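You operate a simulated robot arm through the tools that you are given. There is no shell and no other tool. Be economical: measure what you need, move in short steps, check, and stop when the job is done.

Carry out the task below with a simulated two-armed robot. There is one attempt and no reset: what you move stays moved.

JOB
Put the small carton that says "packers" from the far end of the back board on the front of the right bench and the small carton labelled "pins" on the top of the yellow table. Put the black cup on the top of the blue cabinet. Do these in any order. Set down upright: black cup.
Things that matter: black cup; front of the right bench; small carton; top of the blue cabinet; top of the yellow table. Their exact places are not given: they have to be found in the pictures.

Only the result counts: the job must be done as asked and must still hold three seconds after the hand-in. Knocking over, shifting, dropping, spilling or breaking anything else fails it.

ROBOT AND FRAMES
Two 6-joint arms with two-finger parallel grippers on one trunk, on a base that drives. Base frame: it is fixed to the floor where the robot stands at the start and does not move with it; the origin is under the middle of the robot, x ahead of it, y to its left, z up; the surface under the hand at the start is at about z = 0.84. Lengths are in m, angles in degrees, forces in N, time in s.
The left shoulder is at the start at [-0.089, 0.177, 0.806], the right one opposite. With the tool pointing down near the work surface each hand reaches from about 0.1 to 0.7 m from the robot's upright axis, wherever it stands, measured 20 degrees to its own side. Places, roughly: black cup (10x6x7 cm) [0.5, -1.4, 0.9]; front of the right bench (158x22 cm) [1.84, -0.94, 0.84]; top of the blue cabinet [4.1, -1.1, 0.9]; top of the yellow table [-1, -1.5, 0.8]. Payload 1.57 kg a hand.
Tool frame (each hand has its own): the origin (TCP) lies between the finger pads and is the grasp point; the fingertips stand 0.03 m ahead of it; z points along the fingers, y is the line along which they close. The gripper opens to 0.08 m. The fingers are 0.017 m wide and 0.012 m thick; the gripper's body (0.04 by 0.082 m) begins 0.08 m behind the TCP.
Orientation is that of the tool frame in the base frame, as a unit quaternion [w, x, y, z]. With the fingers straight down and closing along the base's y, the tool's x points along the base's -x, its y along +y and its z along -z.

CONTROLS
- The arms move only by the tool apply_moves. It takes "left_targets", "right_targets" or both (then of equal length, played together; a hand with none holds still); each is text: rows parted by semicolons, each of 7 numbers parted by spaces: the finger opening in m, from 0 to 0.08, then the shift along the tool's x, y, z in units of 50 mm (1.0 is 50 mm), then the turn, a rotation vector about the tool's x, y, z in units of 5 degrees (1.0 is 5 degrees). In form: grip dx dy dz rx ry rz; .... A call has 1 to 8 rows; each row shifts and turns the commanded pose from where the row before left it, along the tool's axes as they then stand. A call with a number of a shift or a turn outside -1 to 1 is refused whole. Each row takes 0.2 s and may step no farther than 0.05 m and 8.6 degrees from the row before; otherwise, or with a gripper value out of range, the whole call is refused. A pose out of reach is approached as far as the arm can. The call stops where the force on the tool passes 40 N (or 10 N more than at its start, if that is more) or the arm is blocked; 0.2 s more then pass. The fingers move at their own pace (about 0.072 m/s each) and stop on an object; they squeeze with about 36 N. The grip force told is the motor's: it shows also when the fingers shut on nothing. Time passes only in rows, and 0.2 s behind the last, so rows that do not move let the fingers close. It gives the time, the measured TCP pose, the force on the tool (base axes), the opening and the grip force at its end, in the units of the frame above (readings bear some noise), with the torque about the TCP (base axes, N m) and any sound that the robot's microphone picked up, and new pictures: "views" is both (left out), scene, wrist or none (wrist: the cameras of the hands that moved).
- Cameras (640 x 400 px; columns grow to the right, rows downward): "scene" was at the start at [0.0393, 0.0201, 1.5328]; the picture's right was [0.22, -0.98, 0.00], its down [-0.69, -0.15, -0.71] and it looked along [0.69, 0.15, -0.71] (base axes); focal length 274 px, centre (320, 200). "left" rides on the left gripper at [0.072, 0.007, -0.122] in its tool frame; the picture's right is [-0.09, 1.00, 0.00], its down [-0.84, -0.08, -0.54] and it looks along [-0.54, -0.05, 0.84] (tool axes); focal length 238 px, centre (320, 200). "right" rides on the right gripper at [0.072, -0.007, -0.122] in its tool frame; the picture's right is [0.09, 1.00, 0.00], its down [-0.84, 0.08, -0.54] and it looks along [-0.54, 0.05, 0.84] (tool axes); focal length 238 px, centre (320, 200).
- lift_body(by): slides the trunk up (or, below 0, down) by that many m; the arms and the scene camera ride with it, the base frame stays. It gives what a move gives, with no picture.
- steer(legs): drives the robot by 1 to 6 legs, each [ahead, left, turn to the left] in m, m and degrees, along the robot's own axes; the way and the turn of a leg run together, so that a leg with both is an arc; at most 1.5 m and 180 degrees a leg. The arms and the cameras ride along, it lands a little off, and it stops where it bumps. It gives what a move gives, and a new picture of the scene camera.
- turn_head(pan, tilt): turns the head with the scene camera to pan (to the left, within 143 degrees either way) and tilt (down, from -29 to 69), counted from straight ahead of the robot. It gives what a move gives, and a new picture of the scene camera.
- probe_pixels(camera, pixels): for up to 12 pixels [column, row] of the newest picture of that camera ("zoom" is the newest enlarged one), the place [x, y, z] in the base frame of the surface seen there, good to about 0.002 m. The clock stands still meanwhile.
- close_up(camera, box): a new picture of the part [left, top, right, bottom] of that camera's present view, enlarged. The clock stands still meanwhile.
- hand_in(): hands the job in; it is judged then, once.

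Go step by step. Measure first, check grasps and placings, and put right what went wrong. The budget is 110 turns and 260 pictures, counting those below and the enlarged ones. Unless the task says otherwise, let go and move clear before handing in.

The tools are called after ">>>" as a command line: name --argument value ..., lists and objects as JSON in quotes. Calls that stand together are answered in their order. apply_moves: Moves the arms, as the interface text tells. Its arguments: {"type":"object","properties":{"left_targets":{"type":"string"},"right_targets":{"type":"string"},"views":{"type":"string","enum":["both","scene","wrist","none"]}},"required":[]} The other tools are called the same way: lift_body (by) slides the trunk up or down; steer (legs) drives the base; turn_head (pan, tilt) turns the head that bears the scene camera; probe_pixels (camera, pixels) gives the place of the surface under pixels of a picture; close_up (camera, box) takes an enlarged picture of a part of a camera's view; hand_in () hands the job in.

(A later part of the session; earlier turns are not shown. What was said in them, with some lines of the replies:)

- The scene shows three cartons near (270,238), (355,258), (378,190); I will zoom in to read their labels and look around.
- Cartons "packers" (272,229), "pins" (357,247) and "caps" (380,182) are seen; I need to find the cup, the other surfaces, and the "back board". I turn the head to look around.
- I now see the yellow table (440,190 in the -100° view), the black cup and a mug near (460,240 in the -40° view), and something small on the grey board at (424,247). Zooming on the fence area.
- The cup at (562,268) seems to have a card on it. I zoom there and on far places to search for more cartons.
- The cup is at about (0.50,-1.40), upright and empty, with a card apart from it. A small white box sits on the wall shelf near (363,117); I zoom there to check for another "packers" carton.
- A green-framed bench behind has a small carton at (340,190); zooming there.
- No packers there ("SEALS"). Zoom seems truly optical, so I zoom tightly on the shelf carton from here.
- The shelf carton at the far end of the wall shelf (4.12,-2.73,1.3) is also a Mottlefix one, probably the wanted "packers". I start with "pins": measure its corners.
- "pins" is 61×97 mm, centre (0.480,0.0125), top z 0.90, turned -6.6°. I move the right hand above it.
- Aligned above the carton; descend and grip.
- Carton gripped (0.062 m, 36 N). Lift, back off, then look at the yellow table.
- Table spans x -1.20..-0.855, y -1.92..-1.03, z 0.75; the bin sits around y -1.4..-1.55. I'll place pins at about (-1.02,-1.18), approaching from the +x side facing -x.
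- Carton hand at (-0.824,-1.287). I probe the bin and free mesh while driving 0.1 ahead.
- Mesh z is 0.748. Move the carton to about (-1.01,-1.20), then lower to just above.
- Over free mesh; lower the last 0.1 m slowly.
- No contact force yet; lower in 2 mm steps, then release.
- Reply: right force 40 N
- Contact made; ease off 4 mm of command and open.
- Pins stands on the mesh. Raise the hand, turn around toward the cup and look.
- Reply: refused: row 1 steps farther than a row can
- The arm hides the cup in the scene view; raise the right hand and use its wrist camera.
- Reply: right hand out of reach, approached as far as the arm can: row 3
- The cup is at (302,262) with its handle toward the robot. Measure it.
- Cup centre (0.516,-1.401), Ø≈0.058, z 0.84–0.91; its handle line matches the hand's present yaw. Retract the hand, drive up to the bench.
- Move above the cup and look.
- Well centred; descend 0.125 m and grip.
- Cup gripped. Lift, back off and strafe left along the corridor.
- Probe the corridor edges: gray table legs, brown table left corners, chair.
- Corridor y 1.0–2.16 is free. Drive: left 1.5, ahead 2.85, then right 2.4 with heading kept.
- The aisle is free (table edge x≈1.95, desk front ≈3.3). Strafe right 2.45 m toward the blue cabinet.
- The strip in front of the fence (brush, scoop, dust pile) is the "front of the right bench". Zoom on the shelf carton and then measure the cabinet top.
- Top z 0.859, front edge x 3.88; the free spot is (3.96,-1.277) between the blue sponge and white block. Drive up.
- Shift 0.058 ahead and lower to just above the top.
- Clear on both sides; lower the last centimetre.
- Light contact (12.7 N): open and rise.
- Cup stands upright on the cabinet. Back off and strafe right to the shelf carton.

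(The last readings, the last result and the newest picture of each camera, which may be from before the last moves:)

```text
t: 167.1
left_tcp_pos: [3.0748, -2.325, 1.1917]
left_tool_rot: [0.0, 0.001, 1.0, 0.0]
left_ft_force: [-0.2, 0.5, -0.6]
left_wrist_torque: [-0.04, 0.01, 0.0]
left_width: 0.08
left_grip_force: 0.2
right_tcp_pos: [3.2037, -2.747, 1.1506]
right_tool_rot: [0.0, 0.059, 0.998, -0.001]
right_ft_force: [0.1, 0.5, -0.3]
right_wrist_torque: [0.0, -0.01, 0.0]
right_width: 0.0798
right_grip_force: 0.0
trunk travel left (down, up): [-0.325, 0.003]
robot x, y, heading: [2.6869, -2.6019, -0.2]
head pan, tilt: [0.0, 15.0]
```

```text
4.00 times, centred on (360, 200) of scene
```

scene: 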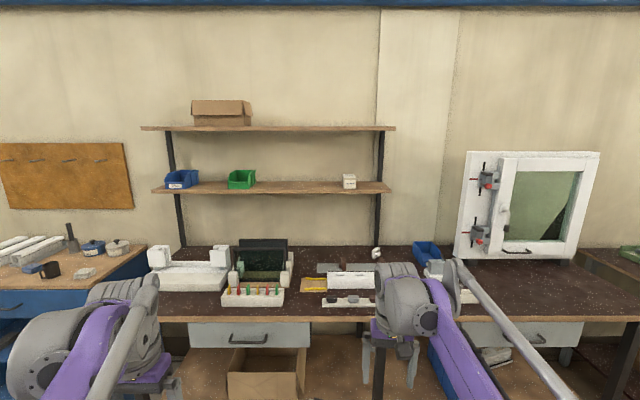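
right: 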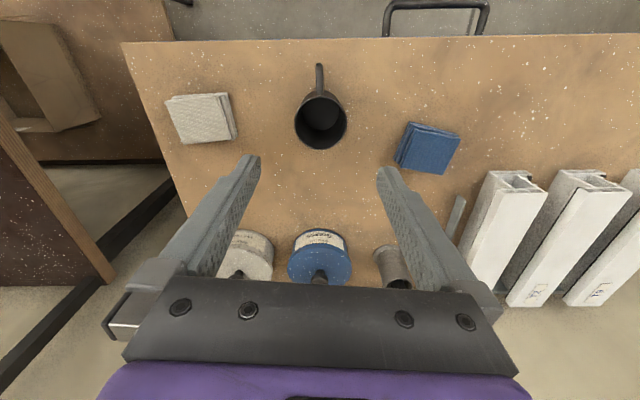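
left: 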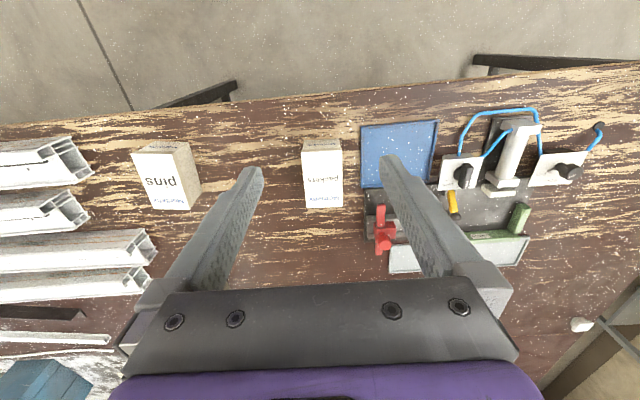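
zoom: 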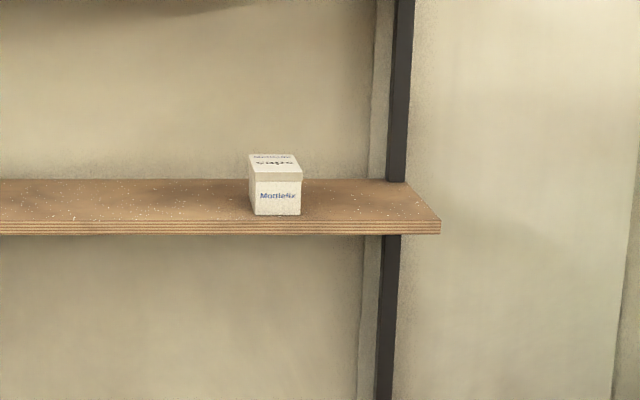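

The shelf carton says "caps", so it isn't the one. I search for other "packers" cartons from here.

>>> turn_head --pan -60 --tilt 25

>>> turn_head --pan -120 --tilt 25

>>> turn_head --pan 143 --tilt 25

```text
t: 168.4
left_tcp_pos: [3.075, -2.3251, 1.1902]
left_tool_rot: [0.0, 0.001, 1.0, -0.001]
left_ft_force: [0.5, 0.7, -0.4]
left_wrist_torque: [-0.01, 0.0, -0.04]
left_width: 0.0804
left_grip_force: 0.0
right_tcp_pos: [3.2044, -2.7472, 1.1503]
right_tool_rot: [-0.001, 0.058, 0.998, 0.0]
right_ft_force: [0.8, 0.1, -0.4]
right_wrist_torque: [-0.02, -0.03, 0.01]
right_width: 0.0801
right_grip_force: 0.1
trunk travel left (down, up): [-0.325, 0.003]
robot x, y, heading: [2.6885, -2.6032, -0.1]
head pan, tilt: [-60.0, 25.0]
```

scene: 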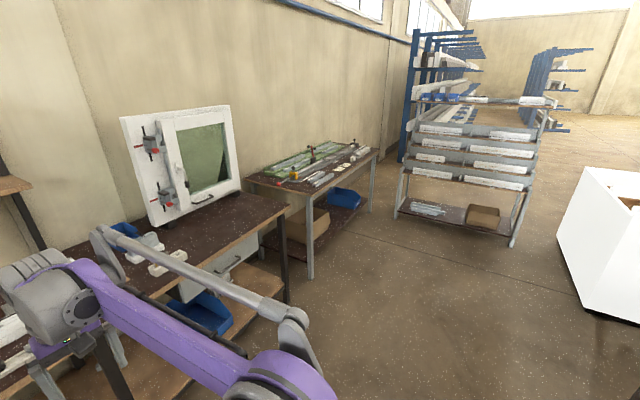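

```text
t: 169.7
left_tcp_pos: [3.0754, -2.3253, 1.192]
left_tool_rot: [-0.001, 0.002, 1.0, 0.0]
left_ft_force: [0.0, 0.7, -0.2]
left_wrist_torque: [0.02, 0.01, 0.02]
left_width: 0.0802
left_grip_force: 0.2
right_tcp_pos: [3.2046, -2.747, 1.1513]
right_tool_rot: [0.0, 0.058, 0.998, 0.0]
right_ft_force: [0.6, -0.1, -1.2]
right_wrist_torque: [0.01, -0.01, -0.02]
right_width: 0.0801
right_grip_force: 0.0
trunk travel left (down, up): [-0.325, 0.003]
robot x, y, heading: [2.6839, -2.6006, -0.3]
head pan, tilt: [-120.0, 25.0]
```

scene: 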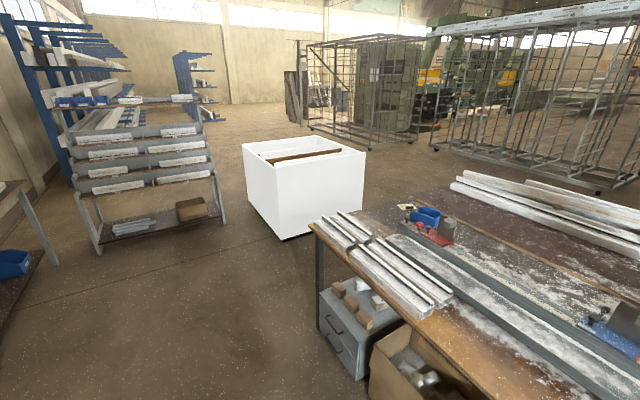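

```text
t: 173.3
left_tcp_pos: [3.0762, -2.3262, 1.1912]
left_tool_rot: [0.0, 0.001, 1.0, -0.001]
left_ft_force: [-0.3, 0.3, 0.4]
left_wrist_torque: [0.01, 0.01, 0.01]
left_width: 0.0802
left_grip_force: 0.1
right_tcp_pos: [3.204, -2.7469, 1.1496]
right_tool_rot: [0.0, 0.058, 0.998, 0.0]
right_ft_force: [-0.2, 0.8, 0.6]
right_wrist_torque: [-0.01, -0.02, -0.01]
right_width: 0.0799
right_grip_force: 0.0
trunk travel left (down, up): [-0.325, 0.003]
robot x, y, heading: [2.6876, -2.6014, -0.1]
head pan, tilt: [143.0, 25.0]
```

scene: 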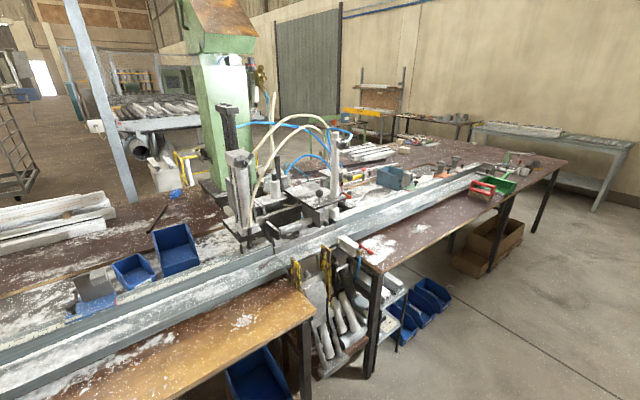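

Two benches along the fence are seen. Zoom into this view for other cartons.

>>> close_up --camera "scene" --box '[320, 100, 580, 262]'

>>> close_up --camera "scene" --box '[240, 220, 480, 370]'

>>> turn_head --pan -143 --tilt 25

>>> close_up --camera "scene" --box '[0, 120, 640, 400]'

>>> turn_head --pan 0 --tilt 35

>>> close_up --camera "scene" --box '[160, 80, 480, 280]'

```text
2.46 times, centred on (450, 181) of scene
```

zoom: 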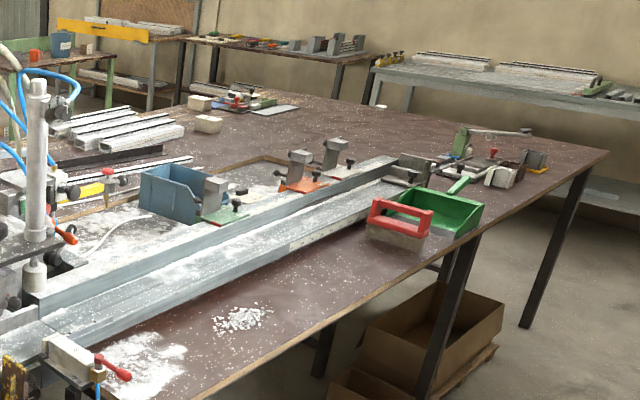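

```text
2.67 times, centred on (360, 295) of scene
```

zoom: 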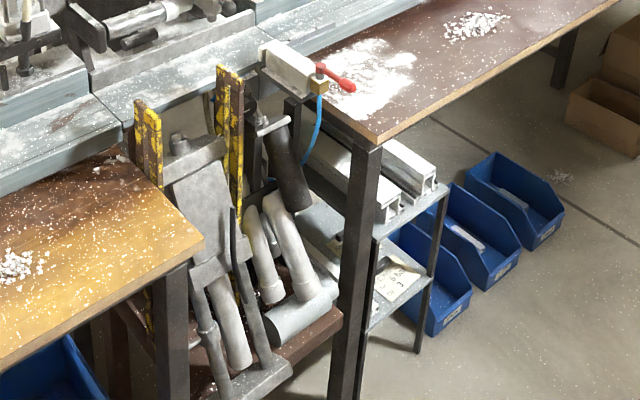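

```text
t: 177.3
left_tcp_pos: [3.0753, -2.3255, 1.1905]
left_tool_rot: [0.0, 0.001, 1.0, 0.0]
left_ft_force: [-0.6, -1.0, 0.4]
left_wrist_torque: [0.0, -0.01, 0.0]
left_width: 0.0801
left_grip_force: 0.0
right_tcp_pos: [3.2047, -2.7477, 1.1491]
right_tool_rot: [0.0, 0.059, 0.998, 0.0]
right_ft_force: [0.3, -0.3, 0.0]
right_wrist_torque: [0.01, 0.02, -0.02]
right_width: 0.08
right_grip_force: 0.1
trunk travel left (down, up): [-0.325, 0.003]
robot x, y, heading: [2.6848, -2.5981, -0.2]
head pan, tilt: [-143.0, 25.0]
```

scene: 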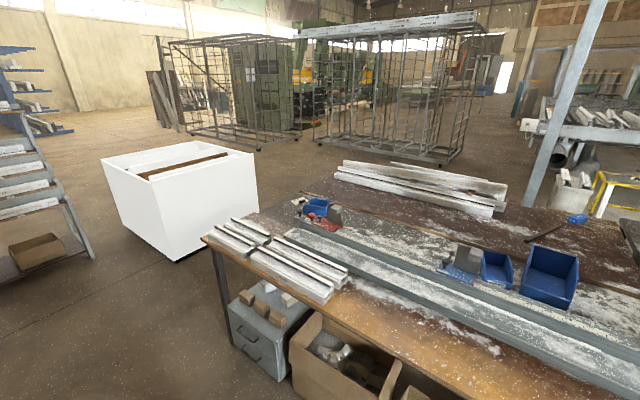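

```text
1.00 times, centred on (320, 260) of scene (not enlarged: the box is as wide or as high as the picture)
```

zoom: 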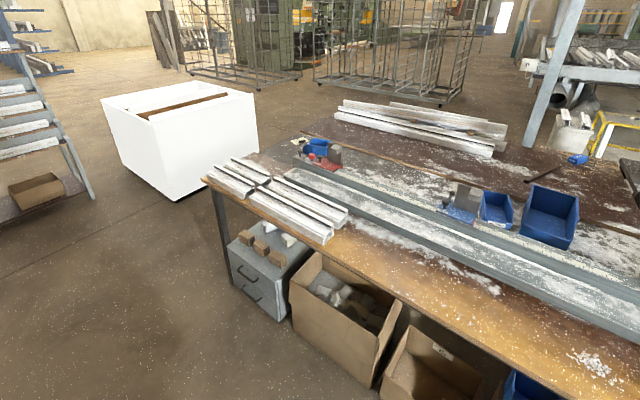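

```text
t: 179.5
left_tcp_pos: [3.0771, -2.3259, 1.1915]
left_tool_rot: [0.0, 0.001, 1.0, 0.001]
left_ft_force: [0.5, 0.9, -0.1]
left_wrist_torque: [-0.02, 0.0, 0.04]
left_width: 0.08
left_grip_force: 0.0
right_tcp_pos: [3.2046, -2.7467, 1.1509]
right_tool_rot: [0.0, 0.059, 0.998, 0.0]
right_ft_force: [0.2, 0.1, 0.0]
right_wrist_torque: [0.04, -0.02, 0.04]
right_width: 0.08
right_grip_force: 0.1
trunk travel left (down, up): [-0.325, 0.003]
robot x, y, heading: [2.6855, -2.5996, -0.0]
head pan, tilt: [0.0, 35.0]
```

scene: 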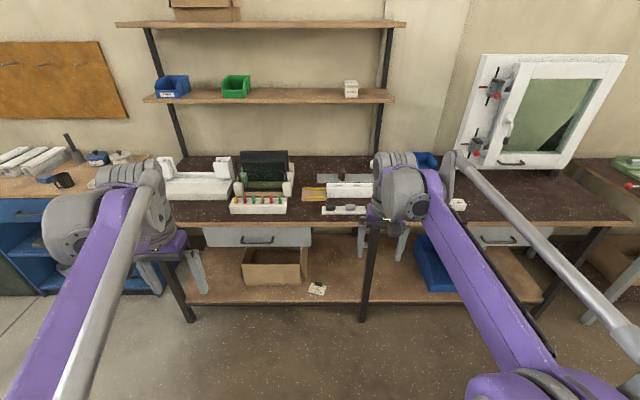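

```text
2.00 times, centred on (320, 180) of scene
```

zoom: 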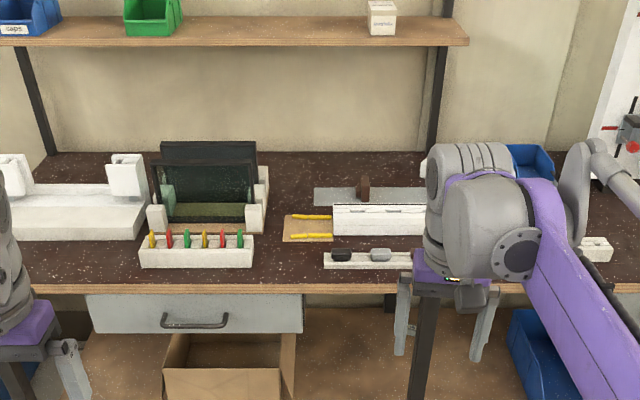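

No other "packers" here yet; check the far end of the other bench near the small blue bin, closely.

>>> turn_head --pan -143 --tilt 25

>>> close_up --camera "scene" --box '[275, 185, 355, 235]'

>>> close_up --camera "scene" --box '[420, 160, 640, 298]'

>>> turn_head --pan 143 --tilt 15

>>> close_up --camera "scene" --box '[350, 130, 510, 210]'

>>> close_up --camera "scene" --box '[0, 100, 240, 250]'

```text
t: 181.8
left_tcp_pos: [3.0758, -2.3258, 1.1915]
left_tool_rot: [0.0, 0.001, 1.0, -0.001]
left_ft_force: [0.0, 0.0, 0.2]
left_wrist_torque: [-0.01, 0.0, 0.04]
left_width: 0.08
left_grip_force: 0.0
right_tcp_pos: [3.2045, -2.7477, 1.1485]
right_tool_rot: [0.001, 0.058, 0.998, 0.001]
right_ft_force: [-0.3, -0.2, -0.3]
right_wrist_torque: [0.01, 0.01, -0.01]
right_width: 0.08
right_grip_force: 0.0
trunk travel left (down, up): [-0.325, 0.003]
robot x, y, heading: [2.6869, -2.6012, -0.1]
head pan, tilt: [-143.0, 25.0]
```

scene: 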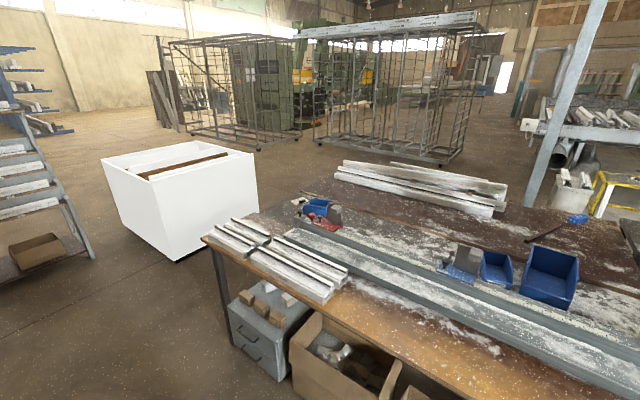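

```text
8.00 times, centred on (315, 210) of scene
```

zoom: 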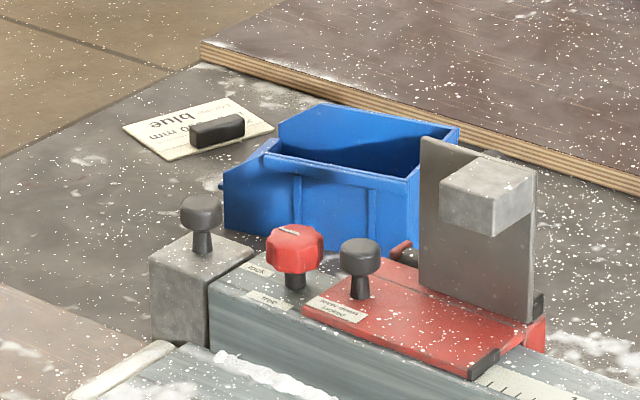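

```text
2.90 times, centred on (530, 229) of scene
```

zoom: 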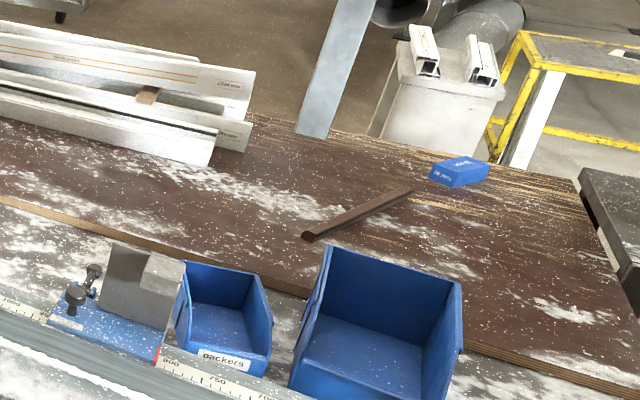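

```text
t: 185.7
left_tcp_pos: [3.0762, -2.3257, 1.1926]
left_tool_rot: [0.0, 0.0, 1.0, 0.0]
left_ft_force: [-0.4, 0.1, -0.4]
left_wrist_torque: [-0.01, 0.02, -0.01]
left_width: 0.0799
left_grip_force: 0.2
right_tcp_pos: [3.2047, -2.7484, 1.151]
right_tool_rot: [0.0, 0.059, 0.998, 0.0]
right_ft_force: [0.2, 0.0, 0.0]
right_wrist_torque: [0.02, 0.02, 0.0]
right_width: 0.08
right_grip_force: 0.0
trunk travel left (down, up): [-0.325, 0.003]
robot x, y, heading: [2.6869, -2.6019, -0.5]
head pan, tilt: [143.0, 15.0]
```

scene: 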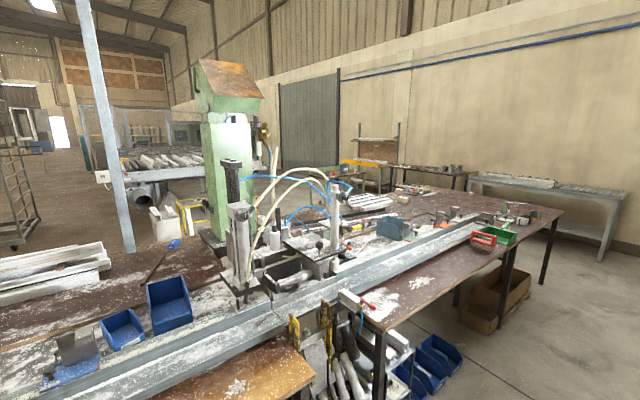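

```text
4.00 times, centred on (430, 170) of scene
```

zoom: 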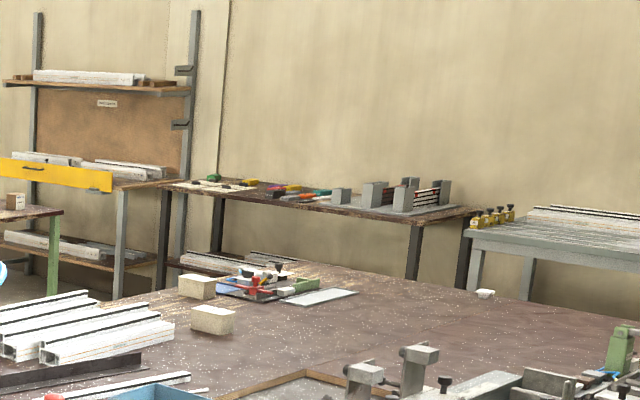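

```text
2.67 times, centred on (120, 175) of scene
```

zoom: 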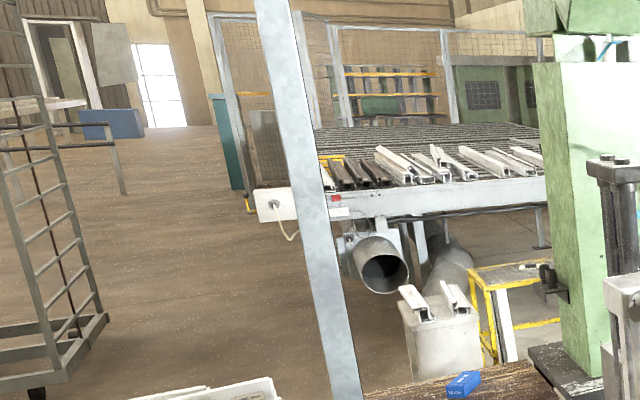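

Behind the fences the benches carry a raised plywood-edged "back board"; the only "packers" carton is the one at its far end, at (0.508,0.267). I go back the way I came to fetch it.

>>> steer --legs '[[-0.1, 0, 0.3], [0, 1.45, 0], [0, 1.45, 0], [0, 1.2, 0]]'

>>> lift_body --by -0.075

```text
t: 222.4
left_tcp_pos: [2.978, 1.7962, 1.1915]
left_tool_rot: [0.0, 0.0, 1.0, -0.001]
left_ft_force: [-0.3, -0.2, 0.0]
left_wrist_torque: [0.0, 0.01, 0.02]
left_width: 0.0802
left_grip_force: 0.1
right_tcp_pos: [3.1084, 1.3751, 1.1497]
right_tool_rot: [0.0, 0.058, 0.998, 0.001]
right_ft_force: [0.2, 0.1, 0.9]
right_wrist_torque: [0.01, -0.01, 0.0]
right_width: 0.0798
right_grip_force: 0.2
trunk travel left (down, up): [-0.325, 0.003]
robot x, y, heading: [2.5877, 1.5179, -0.2]
head pan, tilt: [143.0, 15.0]
```

scene: 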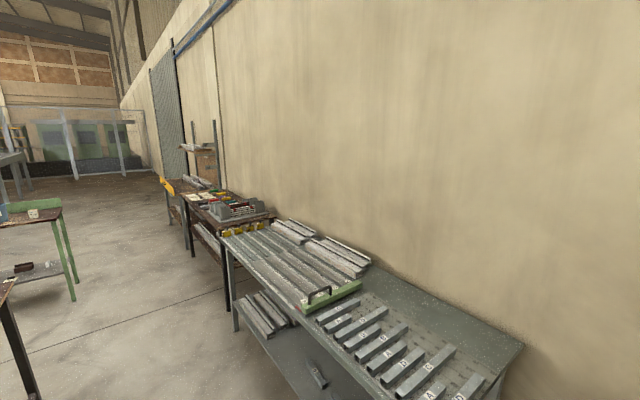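

```text
t: 223.5
left_tcp_pos: [2.9789, 1.7962, 1.1162]
left_tool_rot: [0.0, 0.0, 1.0, 0.0]
left_ft_force: [1.0, -0.4, 0.7]
left_wrist_torque: [0.0, 0.0, 0.04]
left_width: 0.08
left_grip_force: 0.0
right_tcp_pos: [3.1074, 1.3757, 1.0755]
right_tool_rot: [0.0, 0.058, 0.998, 0.0]
right_ft_force: [-0.5, 0.6, -0.1]
right_wrist_torque: [0.02, 0.01, -0.02]
right_width: 0.0797
right_grip_force: 0.0
trunk travel left (down, up): [-0.25, 0.078]
robot x, y, heading: [2.5909, 1.5137, 0.2]
head pan, tilt: [143.0, 15.0]
```

Drive back 2.85 m through the corridor, then strafe right to the start position, viewing the far-left racks on the way.

>>> steer --legs '[[-1.45, 0.05, 0], [-1.4, 0, 0]]'

>>> turn_head --pan 100 --tilt 25

>>> steer --legs '[[0, -1.45, 0], [0.25, 0, 0]]'

>>> turn_head --pan 0 --tilt 50

>>> close_up --camera "scene" --box '[180, 150, 340, 250]'

```text
t: 237.2
left_tcp_pos: [0.1438, 1.8259, 1.1157]
left_tool_rot: [0.0, -0.006, 1.0, 0.0]
left_ft_force: [0.4, -0.2, 0.0]
left_wrist_torque: [0.02, 0.02, 0.01]
left_width: 0.0799
left_grip_force: 0.1
right_tcp_pos: [0.2784, 1.4062, 1.0736]
right_tool_rot: [0.0, 0.052, 0.999, 0.0]
right_ft_force: [-0.1, 1.0, -0.2]
right_wrist_torque: [-0.03, -0.01, 0.01]
right_width: 0.0801
right_grip_force: 0.1
trunk travel left (down, up): [-0.25, 0.078]
robot x, y, heading: [-0.2431, 1.5435, 0.9]
head pan, tilt: [143.0, 15.0]
```

scene: 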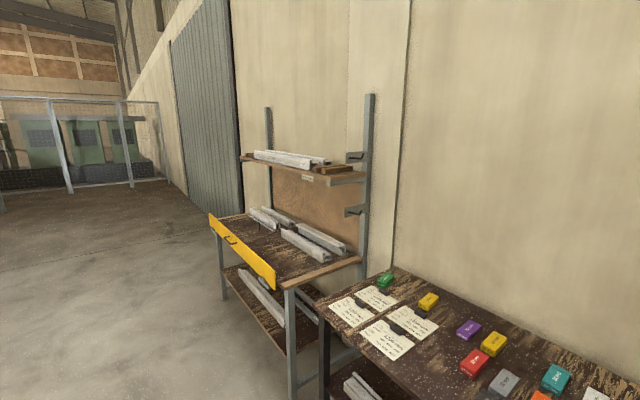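

```text
t: 238.3
left_tcp_pos: [0.1446, 1.8252, 1.1172]
left_tool_rot: [0.001, -0.006, 1.0, -0.001]
left_ft_force: [0.1, -0.2, 0.0]
left_wrist_torque: [-0.01, -0.02, 0.01]
left_width: 0.0799
left_grip_force: 0.0
right_tcp_pos: [0.2775, 1.4068, 1.0758]
right_tool_rot: [0.0, 0.052, 0.999, 0.001]
right_ft_force: [0.4, 0.8, -0.1]
right_wrist_torque: [-0.03, -0.01, -0.01]
right_width: 0.0798
right_grip_force: 0.1
trunk travel left (down, up): [-0.25, 0.078]
robot x, y, heading: [-0.2414, 1.5462, 0.7]
head pan, tilt: [100.0, 25.0]
```

scene: 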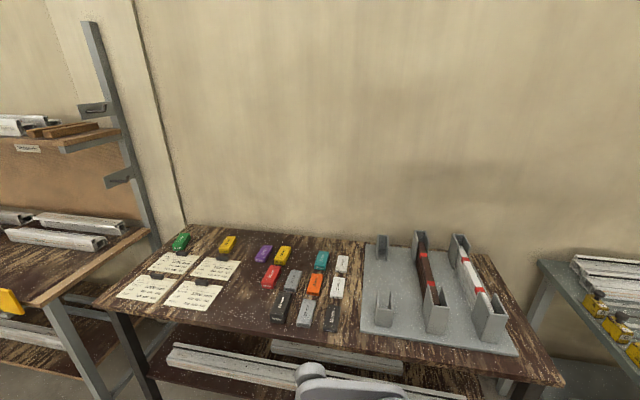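

```text
t: 252.7
left_tcp_pos: [0.421, 0.3876, 1.1154]
left_tool_rot: [0.0, -0.016, 1.0, 0.0]
left_ft_force: [0.4, -0.5, 0.1]
left_wrist_torque: [0.01, 0.02, 0.0]
left_width: 0.0798
left_grip_force: 0.0
right_tcp_pos: [0.5652, -0.0302, 1.0748]
right_tool_rot: [0.0, 0.04, 0.999, -0.001]
right_ft_force: [0.5, 0.3, -0.5]
right_wrist_torque: [0.03, 0.0, -0.02]
right_width: 0.0802
right_grip_force: 0.0
trunk travel left (down, up): [-0.25, 0.078]
robot x, y, heading: [0.0454, 0.0963, 1.9]
head pan, tilt: [100.0, 25.0]
```

scene: 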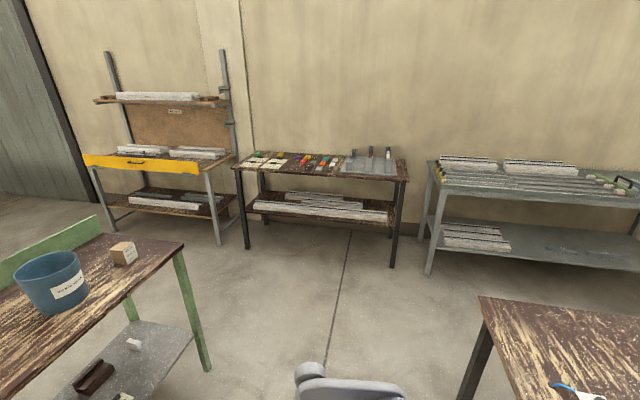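

```text
t: 254.4
left_tcp_pos: [0.4212, 0.3866, 1.1157]
left_tool_rot: [0.0, -0.017, 1.0, -0.001]
left_ft_force: [0.0, -0.1, -0.7]
left_wrist_torque: [0.02, -0.01, 0.03]
left_width: 0.08
left_grip_force: 0.0
right_tcp_pos: [0.5649, -0.0285, 1.075]
right_tool_rot: [0.0, 0.04, 0.999, 0.0]
right_ft_force: [-0.2, 0.3, -0.5]
right_wrist_torque: [-0.02, 0.0, 0.01]
right_width: 0.0797
right_grip_force: 0.1
trunk travel left (down, up): [-0.25, 0.078]
robot x, y, heading: [0.0407, 0.0961, 2.0]
head pan, tilt: [0.0, 50.0]
```

scene: 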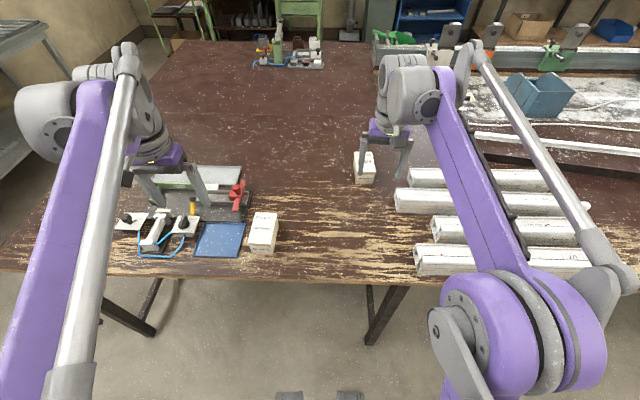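

```text
4.00 times, centred on (260, 200) of scene
```

zoom: 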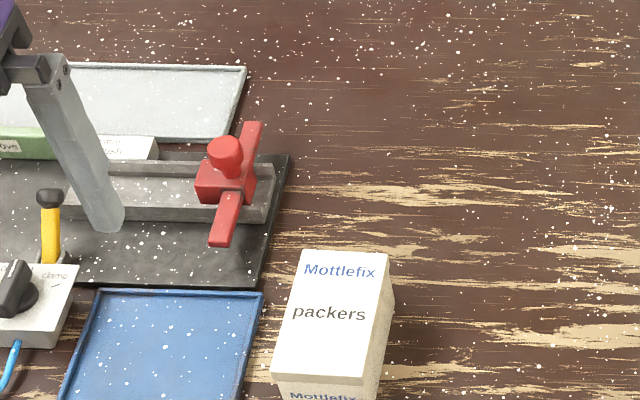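

The "packers" carton is here; measure its corners.

>>> probe_pixels --camera "zoom" --pixels '[[303, 252], [388, 258], [274, 370], [372, 380], [330, 315], [398, 330], [262, 295], [255, 390]]'

```text
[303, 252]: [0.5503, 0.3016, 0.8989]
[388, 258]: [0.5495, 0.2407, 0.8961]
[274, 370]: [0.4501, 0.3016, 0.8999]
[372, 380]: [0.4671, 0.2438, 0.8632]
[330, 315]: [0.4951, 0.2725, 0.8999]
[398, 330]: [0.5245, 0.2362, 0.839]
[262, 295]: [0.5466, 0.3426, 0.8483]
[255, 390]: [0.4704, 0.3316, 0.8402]
```

Carton centre (0.500,0.271), yaw 0, 61 mm wide; the tray edge is at y≈0.336, so I use a slightly narrower opening. Left hand goes above.

>>> apply_moves --left_targets "0.08 -0.3755 -0.59 0 0 0 0; 0.08 -0.3755 -0.59 0 0 0 0; 0.08 -0.3755 -0.59 0 0 0 0; 0.076 -0.3755 -0.59 0 0 0 0; 0.076 0 0 0.9 0 0 0.39; 0.076 0 0 0.9 0 0 0; 0.076 0 0 0 0 0 0" --views "wrist"

```text
t: 256.0
left_tcp_pos: [0.5001, 0.2704, 1.0255]
left_tool_rot: [0.0, 0.0, 1.0, 0.0]
left_ft_force: [-0.3, -0.3, 0.5]
left_wrist_torque: [-0.03, -0.01, -0.04]
left_width: 0.0762
left_grip_force: 0.0
right_tcp_pos: [0.5647, -0.0291, 1.0756]
right_tool_rot: [-0.002, 0.04, 0.999, 0.0]
right_ft_force: [-0.4, 1.0, 0.3]
right_wrist_torque: [0.01, -0.02, 0.0]
right_width: 0.0799
right_grip_force: 0.2
trunk travel left (down, up): [-0.25, 0.078]
robot x, y, heading: [0.0406, 0.0966, 2.0]
head pan, tilt: [0.0, 50.0]
```

left: 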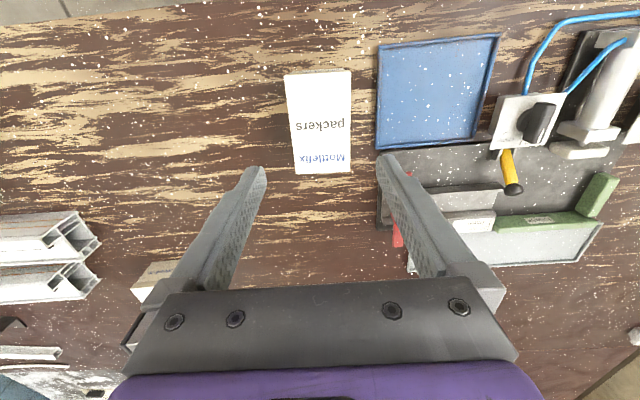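

Aligned; descend 0.145 m and grip.

>>> apply_moves --left_targets "0.076 0 0 0.98 0 0 0; 0.076 0 0 0.98 0 0 0; 0.076 0 0 0.94 0 0 0; 0.076 0 0 0 0 0 0; 0 0 0 0 0 0 0; 0 0 0 0 0 0 0; 0 0 0 0 0 0 0" --views "wrist"

```text
t: 257.6
left_tcp_pos: [0.5, 0.271, 0.8797]
left_tool_rot: [0.001, 0.001, 1.0, 0.0]
left_ft_force: [0.3, 0.2, 0.2]
left_wrist_torque: [0.01, 0.0, 0.01]
left_width: 0.0622
left_grip_force: 36.3
right_tcp_pos: [0.5651, -0.029, 1.0746]
right_tool_rot: [0.0, 0.04, 0.999, 0.0]
right_ft_force: [-0.5, -0.1, 0.0]
right_wrist_torque: [-0.03, -0.02, -0.04]
right_width: 0.08
right_grip_force: 0.0
trunk travel left (down, up): [-0.25, 0.078]
robot x, y, heading: [0.0434, 0.0954, 1.8]
head pan, tilt: [0.0, 50.0]
```

left: 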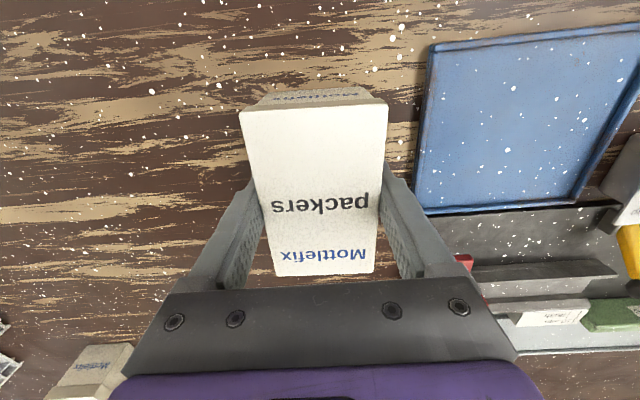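

Gripped (0.062 m). Lift and drive around to the far side.

>>> apply_moves --left_targets "0 0 0 -0.95 0 0 0; 0 0 0 -0.95 0 0 0; 0 0 0 -0.95 0 0 0; 0 0 0 -0.95 0 0 0; 0 0.9 0 0 0 0 0; 0 0 0 0 0 0 0" --views "none"

>>> steer --legs '[[-0.3, 0, -1.9], [0, 1.45, 0], [1.45, 0, 0], [1.4, 0, 0]]'

```text
t: 259.0
left_tcp_pos: [0.4579, 0.2696, 1.071]
left_tool_rot: [0.0, 0.0, 1.0, 0.0]
left_ft_force: [0.3, -0.1, -1.8]
left_wrist_torque: [-0.01, 0.02, -0.01]
left_width: 0.0625
left_grip_force: 35.7
right_tcp_pos: [0.5669, -0.0297, 1.0744]
right_tool_rot: [-0.001, 0.04, 0.999, 0.0]
right_ft_force: [-0.3, -0.3, -0.1]
right_wrist_torque: [0.03, 0.01, -0.02]
right_width: 0.08
right_grip_force: 0.1
trunk travel left (down, up): [-0.25, 0.078]
robot x, y, heading: [0.0416, 0.0954, 1.8]
head pan, tilt: [0.0, 50.0]
```

```text
t: 287.0
left_tcp_pos: [3.0227, 1.7136, 1.0716]
left_tool_rot: [0.0, 0.015, 1.0, 0.001]
left_ft_force: [-0.5, 0.2, -0.8]
left_wrist_torque: [0.02, 0.0, -0.01]
left_width: 0.0621
left_grip_force: 36.1
right_tcp_pos: [3.1234, 1.4104, 1.0755]
right_tool_rot: [0.0, 0.055, 0.998, -0.001]
right_ft_force: [-0.1, -0.6, -0.4]
right_wrist_torque: [0.01, 0.02, 0.0]
right_width: 0.08
right_grip_force: 0.0
trunk travel left (down, up): [-0.25, 0.078]
robot x, y, heading: [2.6043, 1.5545, 0.2]
head pan, tilt: [0.0, 50.0]
```

scene: 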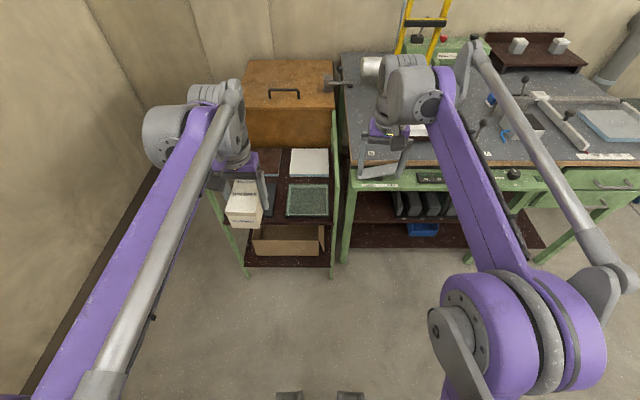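

Strafe right 2.15 m, then turn to face the bench (heading 180).

>>> steer --legs '[[0, -1.1, 0], [0.05, -1.1, 0], [0, 0, 180]]'

>>> turn_head --pan 0 --tilt 40

```text
t: 313.6
left_tcp_pos: [2.2598, -0.7873, 1.0719]
left_tool_rot: [-0.001, 1.0, -0.018, 0.0]
left_ft_force: [-0.2, -0.3, -1.8]
left_wrist_torque: [0.01, -0.01, 0.03]
left_width: 0.062
left_grip_force: 36.2
right_tcp_pos: [2.1631, -0.4821, 1.0741]
right_tool_rot: [0.0, 0.998, -0.059, 0.0]
right_ft_force: [-0.4, -0.2, -1.1]
right_wrist_torque: [0.0, 0.0, -0.03]
right_width: 0.08
right_grip_force: 0.0
trunk travel left (down, up): [-0.25, 0.078]
robot x, y, heading: [2.6774, -0.6262, 179.6]
head pan, tilt: [0.0, 50.0]
```

scene: 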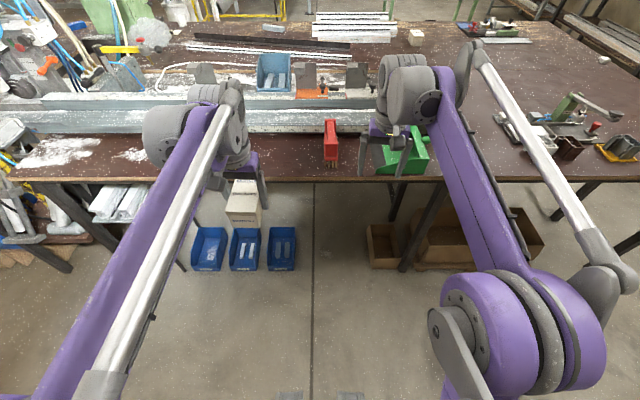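

```text
t: 314.3
left_tcp_pos: [2.2602, -0.7867, 1.0718]
left_tool_rot: [-0.001, 1.0, -0.018, -0.001]
left_ft_force: [-0.4, 0.4, -1.3]
left_wrist_torque: [0.01, 0.02, 0.0]
left_width: 0.0622
left_grip_force: 36.0
right_tcp_pos: [2.1625, -0.4841, 1.076]
right_tool_rot: [0.0, 0.998, -0.06, -0.001]
right_ft_force: [-0.1, -0.1, 0.3]
right_wrist_torque: [0.01, -0.01, 0.01]
right_width: 0.08
right_grip_force: 0.1
trunk travel left (down, up): [-0.25, 0.078]
robot x, y, heading: [2.6797, -0.6337, 179.8]
head pan, tilt: [0.0, 40.0]
```

scene: 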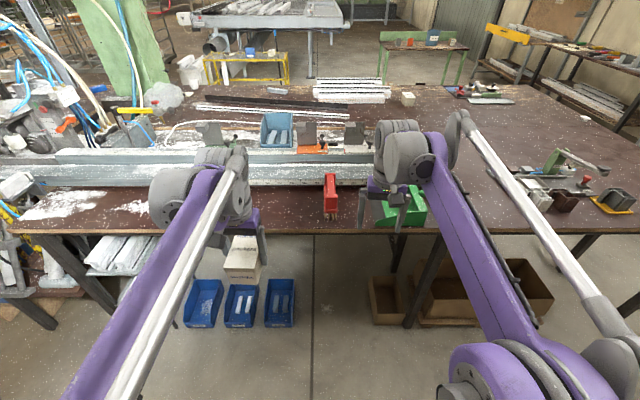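

Probe the strip: fence foot, front edge, brush and free area; also check pins on the yellow table.

>>> probe_pixels --camera "scene" --pixels '[[290, 189], [290, 200], [290, 215], [290, 228], [325, 200], [330, 185], [270, 210], [150, 208], [300, 185], [290, 180], [290, 232]]'

>>> close_up --camera "scene" --box '[190, 30, 310, 105]'

>>> close_up --camera "scene" --box '[120, 150, 440, 350]'

```text
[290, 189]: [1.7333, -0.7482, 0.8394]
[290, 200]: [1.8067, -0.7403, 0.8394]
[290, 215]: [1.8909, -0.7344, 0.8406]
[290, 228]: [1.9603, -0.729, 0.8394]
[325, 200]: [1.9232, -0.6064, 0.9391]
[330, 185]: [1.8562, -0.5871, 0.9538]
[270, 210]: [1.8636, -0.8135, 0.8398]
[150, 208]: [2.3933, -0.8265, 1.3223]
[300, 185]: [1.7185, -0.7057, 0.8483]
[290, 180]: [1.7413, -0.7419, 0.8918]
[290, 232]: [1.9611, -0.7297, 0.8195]
```

```text
5.33 times, centred on (250, 68) of scene
```

zoom: 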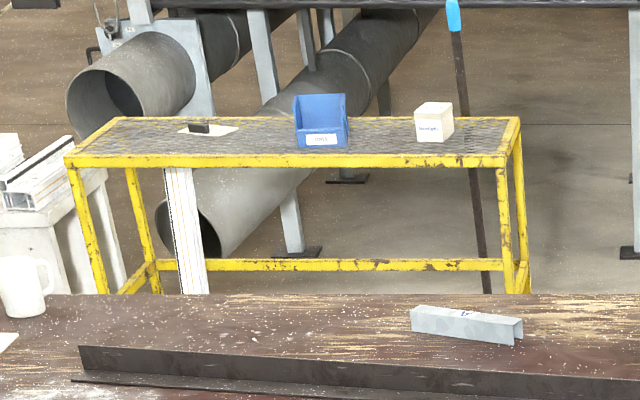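

```text
2.00 times, centred on (280, 250) of scene
```

zoom: 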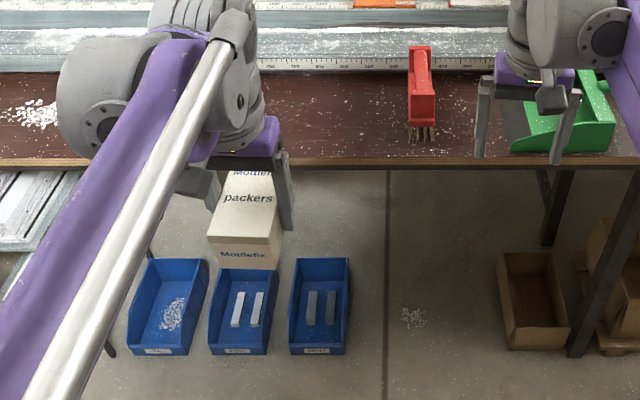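

Strip spans x 1.735–1.96 at z 0.839; target (1.845,-0.81). Blue bins stand on the floor; check how far out they are before driving.

>>> turn_head --pan 0 --tilt 60

>>> probe_pixels --camera "zoom" --pixels '[[165, 352], [240, 352], [318, 352], [525, 348]]'

```text
t: 315.1
left_tcp_pos: [2.2593, -0.7865, 1.0724]
left_tool_rot: [0.0, 1.0, -0.019, 0.0]
left_ft_force: [1.3, -0.2, -0.2]
left_wrist_torque: [-0.02, 0.01, -0.01]
left_width: 0.0622
left_grip_force: 35.7
right_tcp_pos: [2.1638, -0.4834, 1.0753]
right_tool_rot: [0.001, 0.998, -0.06, 0.0]
right_ft_force: [0.8, 0.2, 0.2]
right_wrist_torque: [-0.02, -0.01, -0.01]
right_width: 0.0801
right_grip_force: 0.1
trunk travel left (down, up): [-0.25, 0.078]
robot x, y, heading: [2.6802, -0.6291, 179.8]
head pan, tilt: [0.0, 60.0]
```

scene: 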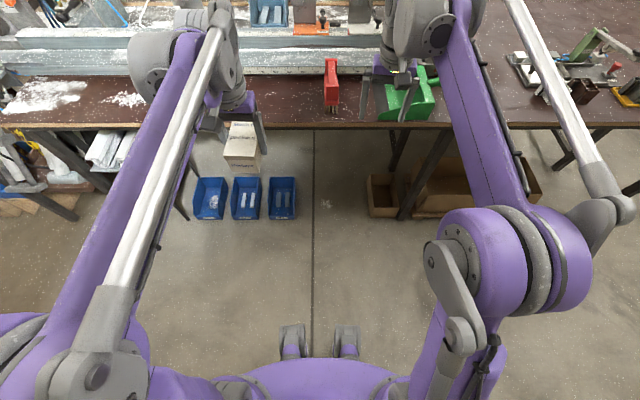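

```text
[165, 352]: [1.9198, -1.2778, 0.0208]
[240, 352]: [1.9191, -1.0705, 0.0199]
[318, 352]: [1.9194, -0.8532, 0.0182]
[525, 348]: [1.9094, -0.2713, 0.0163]
```

Bins' fronts are at x 1.92, behind the table edge. Drive ahead 0.33.

>>> steer --legs '[[0.33, 0.02, 0]]'

```text
t: 317.3
left_tcp_pos: [1.9291, -0.8075, 1.0723]
left_tool_rot: [0.0, 1.0, -0.017, 0.0]
left_ft_force: [-0.3, 0.2, -1.0]
left_wrist_torque: [-0.01, -0.02, -0.02]
left_width: 0.0618
left_grip_force: 35.7
right_tcp_pos: [1.8303, -0.5029, 1.075]
right_tool_rot: [0.0, 0.998, -0.057, 0.0]
right_ft_force: [0.0, 0.9, -0.7]
right_wrist_torque: [-0.04, 0.01, 0.03]
right_width: 0.0799
right_grip_force: 0.2
trunk travel left (down, up): [-0.25, 0.078]
robot x, y, heading: [2.3504, -0.6503, 180.1]
head pan, tilt: [0.0, 60.0]
```

scene: 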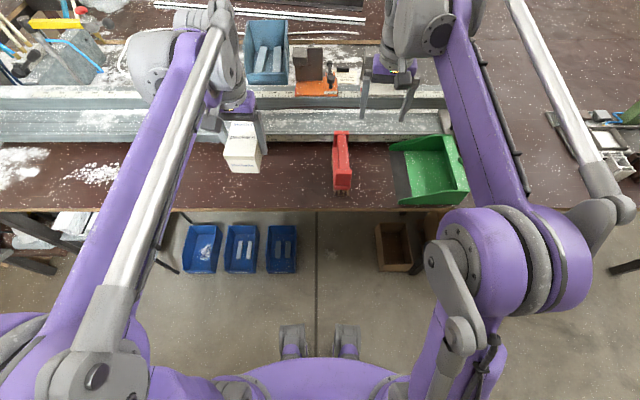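

Extend 0.084 m and lower to ~0.89.

>>> apply_moves --left_targets "0 -0.84 0.03 0 0 0 0; 0 -0.84 0.03 0 0 0 0; 0 0 0 0.91 0 0 0; 0 0 0 0.91 0 0 0; 0 0 0 0.91 0 0 0; 0 0 0 0.8 0 0 0; 0 0 0 0 0 0 0" --views "both"

```text
t: 318.9
left_tcp_pos: [1.8449, -0.8081, 0.8966]
left_tool_rot: [0.0, 1.0, -0.017, 0.0]
left_ft_force: [0.6, 1.3, 0.1]
left_wrist_torque: [0.03, 0.05, 0.01]
left_width: 0.062
left_grip_force: 36.4
right_tcp_pos: [1.8318, -0.5036, 1.0753]
right_tool_rot: [-0.001, 0.998, -0.057, 0.001]
right_ft_force: [0.7, 0.2, 0.0]
right_wrist_torque: [0.0, -0.01, -0.01]
right_width: 0.0799
right_grip_force: 0.1
trunk travel left (down, up): [-0.25, 0.078]
robot x, y, heading: [2.3488, -0.646, 179.5]
head pan, tilt: [0.0, 60.0]
```

scene: 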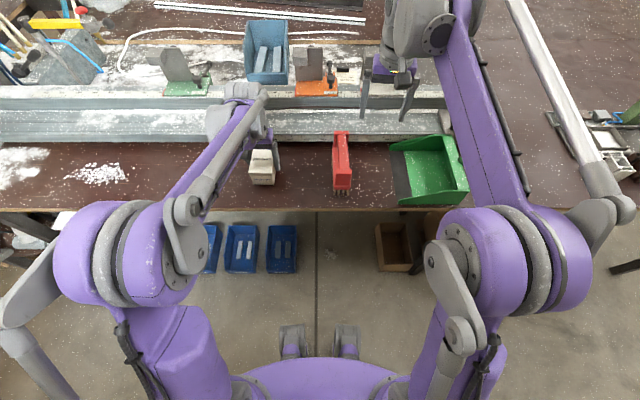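
left: 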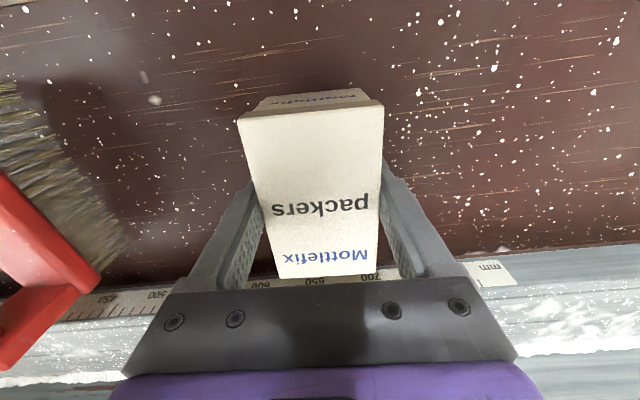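

Free area below; lower the last 1.6 cm.

>>> apply_moves --left_targets "0 0 0 0.24 0 0 0; 0 0 0 0.06 0 0 0; 0 0 0 0.04 0 0 0; 0 0 0 0 0 0 0" --views "none"

```text
t: 319.9
left_tcp_pos: [1.8452, -0.8074, 0.8792]
left_tool_rot: [0.0, 1.0, -0.017, -0.001]
left_ft_force: [-2.6, -1.2, 10.3]
left_wrist_torque: [0.05, -0.13, 0.0]
left_width: 0.0621
left_grip_force: 36.4
right_tcp_pos: [1.8301, -0.5031, 1.076]
right_tool_rot: [0.0, 0.998, -0.057, 0.0]
right_ft_force: [-0.2, 0.3, 0.1]
right_wrist_torque: [-0.01, 0.02, -0.04]
right_width: 0.0801
right_grip_force: 0.0
trunk travel left (down, up): [-0.25, 0.078]
robot x, y, heading: [2.3503, -0.6482, 179.7]
head pan, tilt: [0.0, 60.0]
```

In contact (10 N); release and rise.

>>> apply_moves --left_targets "0.03 0 0 0 0 0 0; 0.08 0 0 0 0 0 0; 0.08 0 0 0 0 0 0; 0.08 0 0 -0.5 0 0 0; 0.08 0 0 -1 0 0 0; 0.08 0 0 -1 0 0 0; 0.08 0 0 -1 0 0 0; 0.08 0 0 0 0 0 0" --views "both"

>>> steer --legs '[[-0.3, 0, 0]]'

>>> close_up --camera "scene" --box '[160, 40, 420, 200]'

>>> turn_head --pan 143 --tilt 25

```text
t: 321.7
left_tcp_pos: [1.8458, -0.808, 1.052]
left_tool_rot: [0.0, 1.0, -0.017, 0.001]
left_ft_force: [0.1, 0.3, -0.4]
left_wrist_torque: [-0.02, -0.01, 0.02]
left_width: 0.08
left_grip_force: 0.1
right_tcp_pos: [1.8304, -0.5043, 1.0747]
right_tool_rot: [0.0, 0.998, -0.058, 0.0]
right_ft_force: [0.4, 0.1, -0.6]
right_wrist_torque: [-0.01, -0.04, -0.02]
right_width: 0.0799
right_grip_force: 0.0
trunk travel left (down, up): [-0.25, 0.078]
robot x, y, heading: [2.3474, -0.647, 180.1]
head pan, tilt: [0.0, 60.0]
```

scene: 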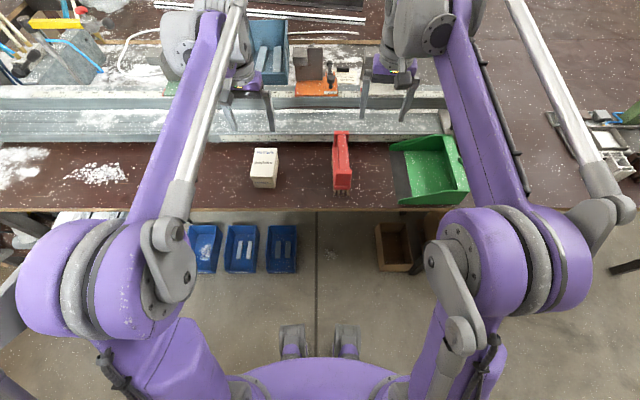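
left: 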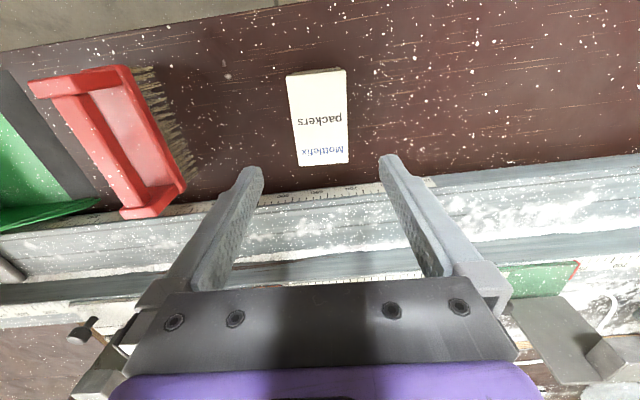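

```text
t: 323.8
left_tcp_pos: [2.1406, -0.807, 1.0527]
left_tool_rot: [-0.001, 1.0, -0.018, 0.0]
left_ft_force: [-0.8, 0.6, 0.1]
left_wrist_torque: [0.0, 0.0, -0.02]
left_width: 0.0795
left_grip_force: 0.0
right_tcp_pos: [2.1261, -0.5027, 1.0754]
right_tool_rot: [0.0, 0.998, -0.06, 0.0]
right_ft_force: [-0.4, -0.4, -0.5]
right_wrist_torque: [-0.01, 0.01, 0.06]
right_width: 0.0799
right_grip_force: 0.0
trunk travel left (down, up): [-0.25, 0.078]
robot x, y, heading: [2.6466, -0.6492, 179.7]
head pan, tilt: [0.0, 60.0]
```

scene: 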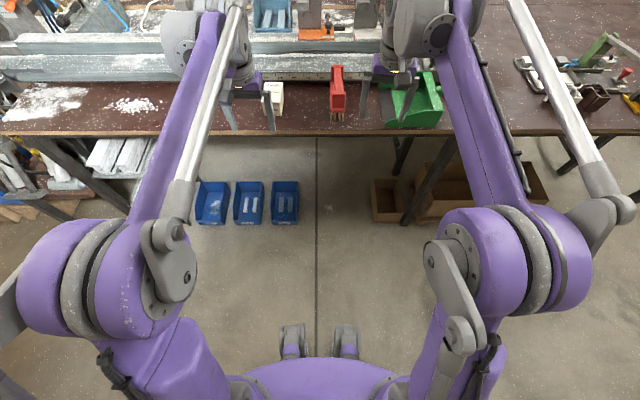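

```text
2.46 times, centred on (290, 120) of scene
```

zoom: 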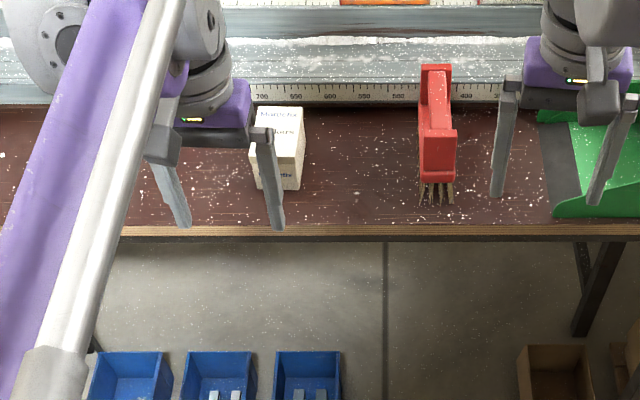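

```text
t: 326.0
left_tcp_pos: [2.1391, -0.8065, 1.0527]
left_tool_rot: [0.0, 1.0, -0.019, 0.0]
left_ft_force: [-1.1, 0.1, 0.4]
left_wrist_torque: [0.0, -0.02, -0.01]
left_width: 0.0802
left_grip_force: 0.0
right_tcp_pos: [2.1268, -0.5037, 1.0743]
right_tool_rot: [0.0, 0.998, -0.06, 0.0]
right_ft_force: [-0.5, -0.4, -0.5]
right_wrist_torque: [0.01, 0.01, 0.01]
right_width: 0.0798
right_grip_force: 0.2
trunk travel left (down, up): [-0.25, 0.078]
robot x, y, heading: [2.643, -0.6512, 179.8]
head pan, tilt: [143.0, 25.0]
```

scene: 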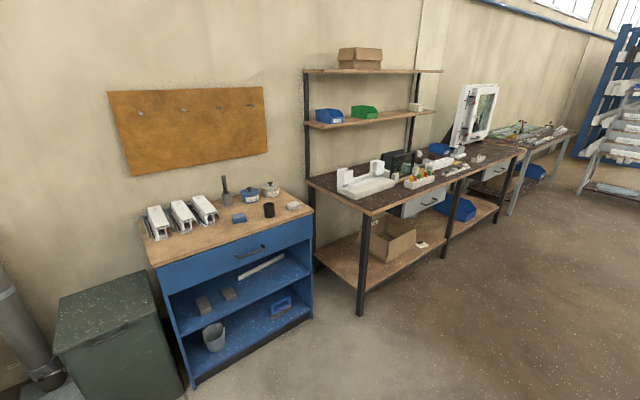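

The cup stands upright on the cabinet at (269,210), "packers" is on the front strip of the right bench, and "pins" is on the yellow table. Both hands are empty and clear, so I hand in.

>>> hand_in

```text
The job is handed in.
```

I handed the job in with all three items placed. The one thing I couldn't confirm is whether I picked the right "packers" carton.

- **Black cup:** it is upright on top of the blue cabinet.
- **"pins" carton:** it is on top of the yellow table.
- **"packers" carton:** it is on the front of the right bench. I took "the far end of the back board" to mean the far end of the big brown table top behind the fence. This was the only "packers" carton I found, and the similar one on the wall shelf says "caps".

Both hands are empty and clear, and I saw nothing else moved or knocked over.
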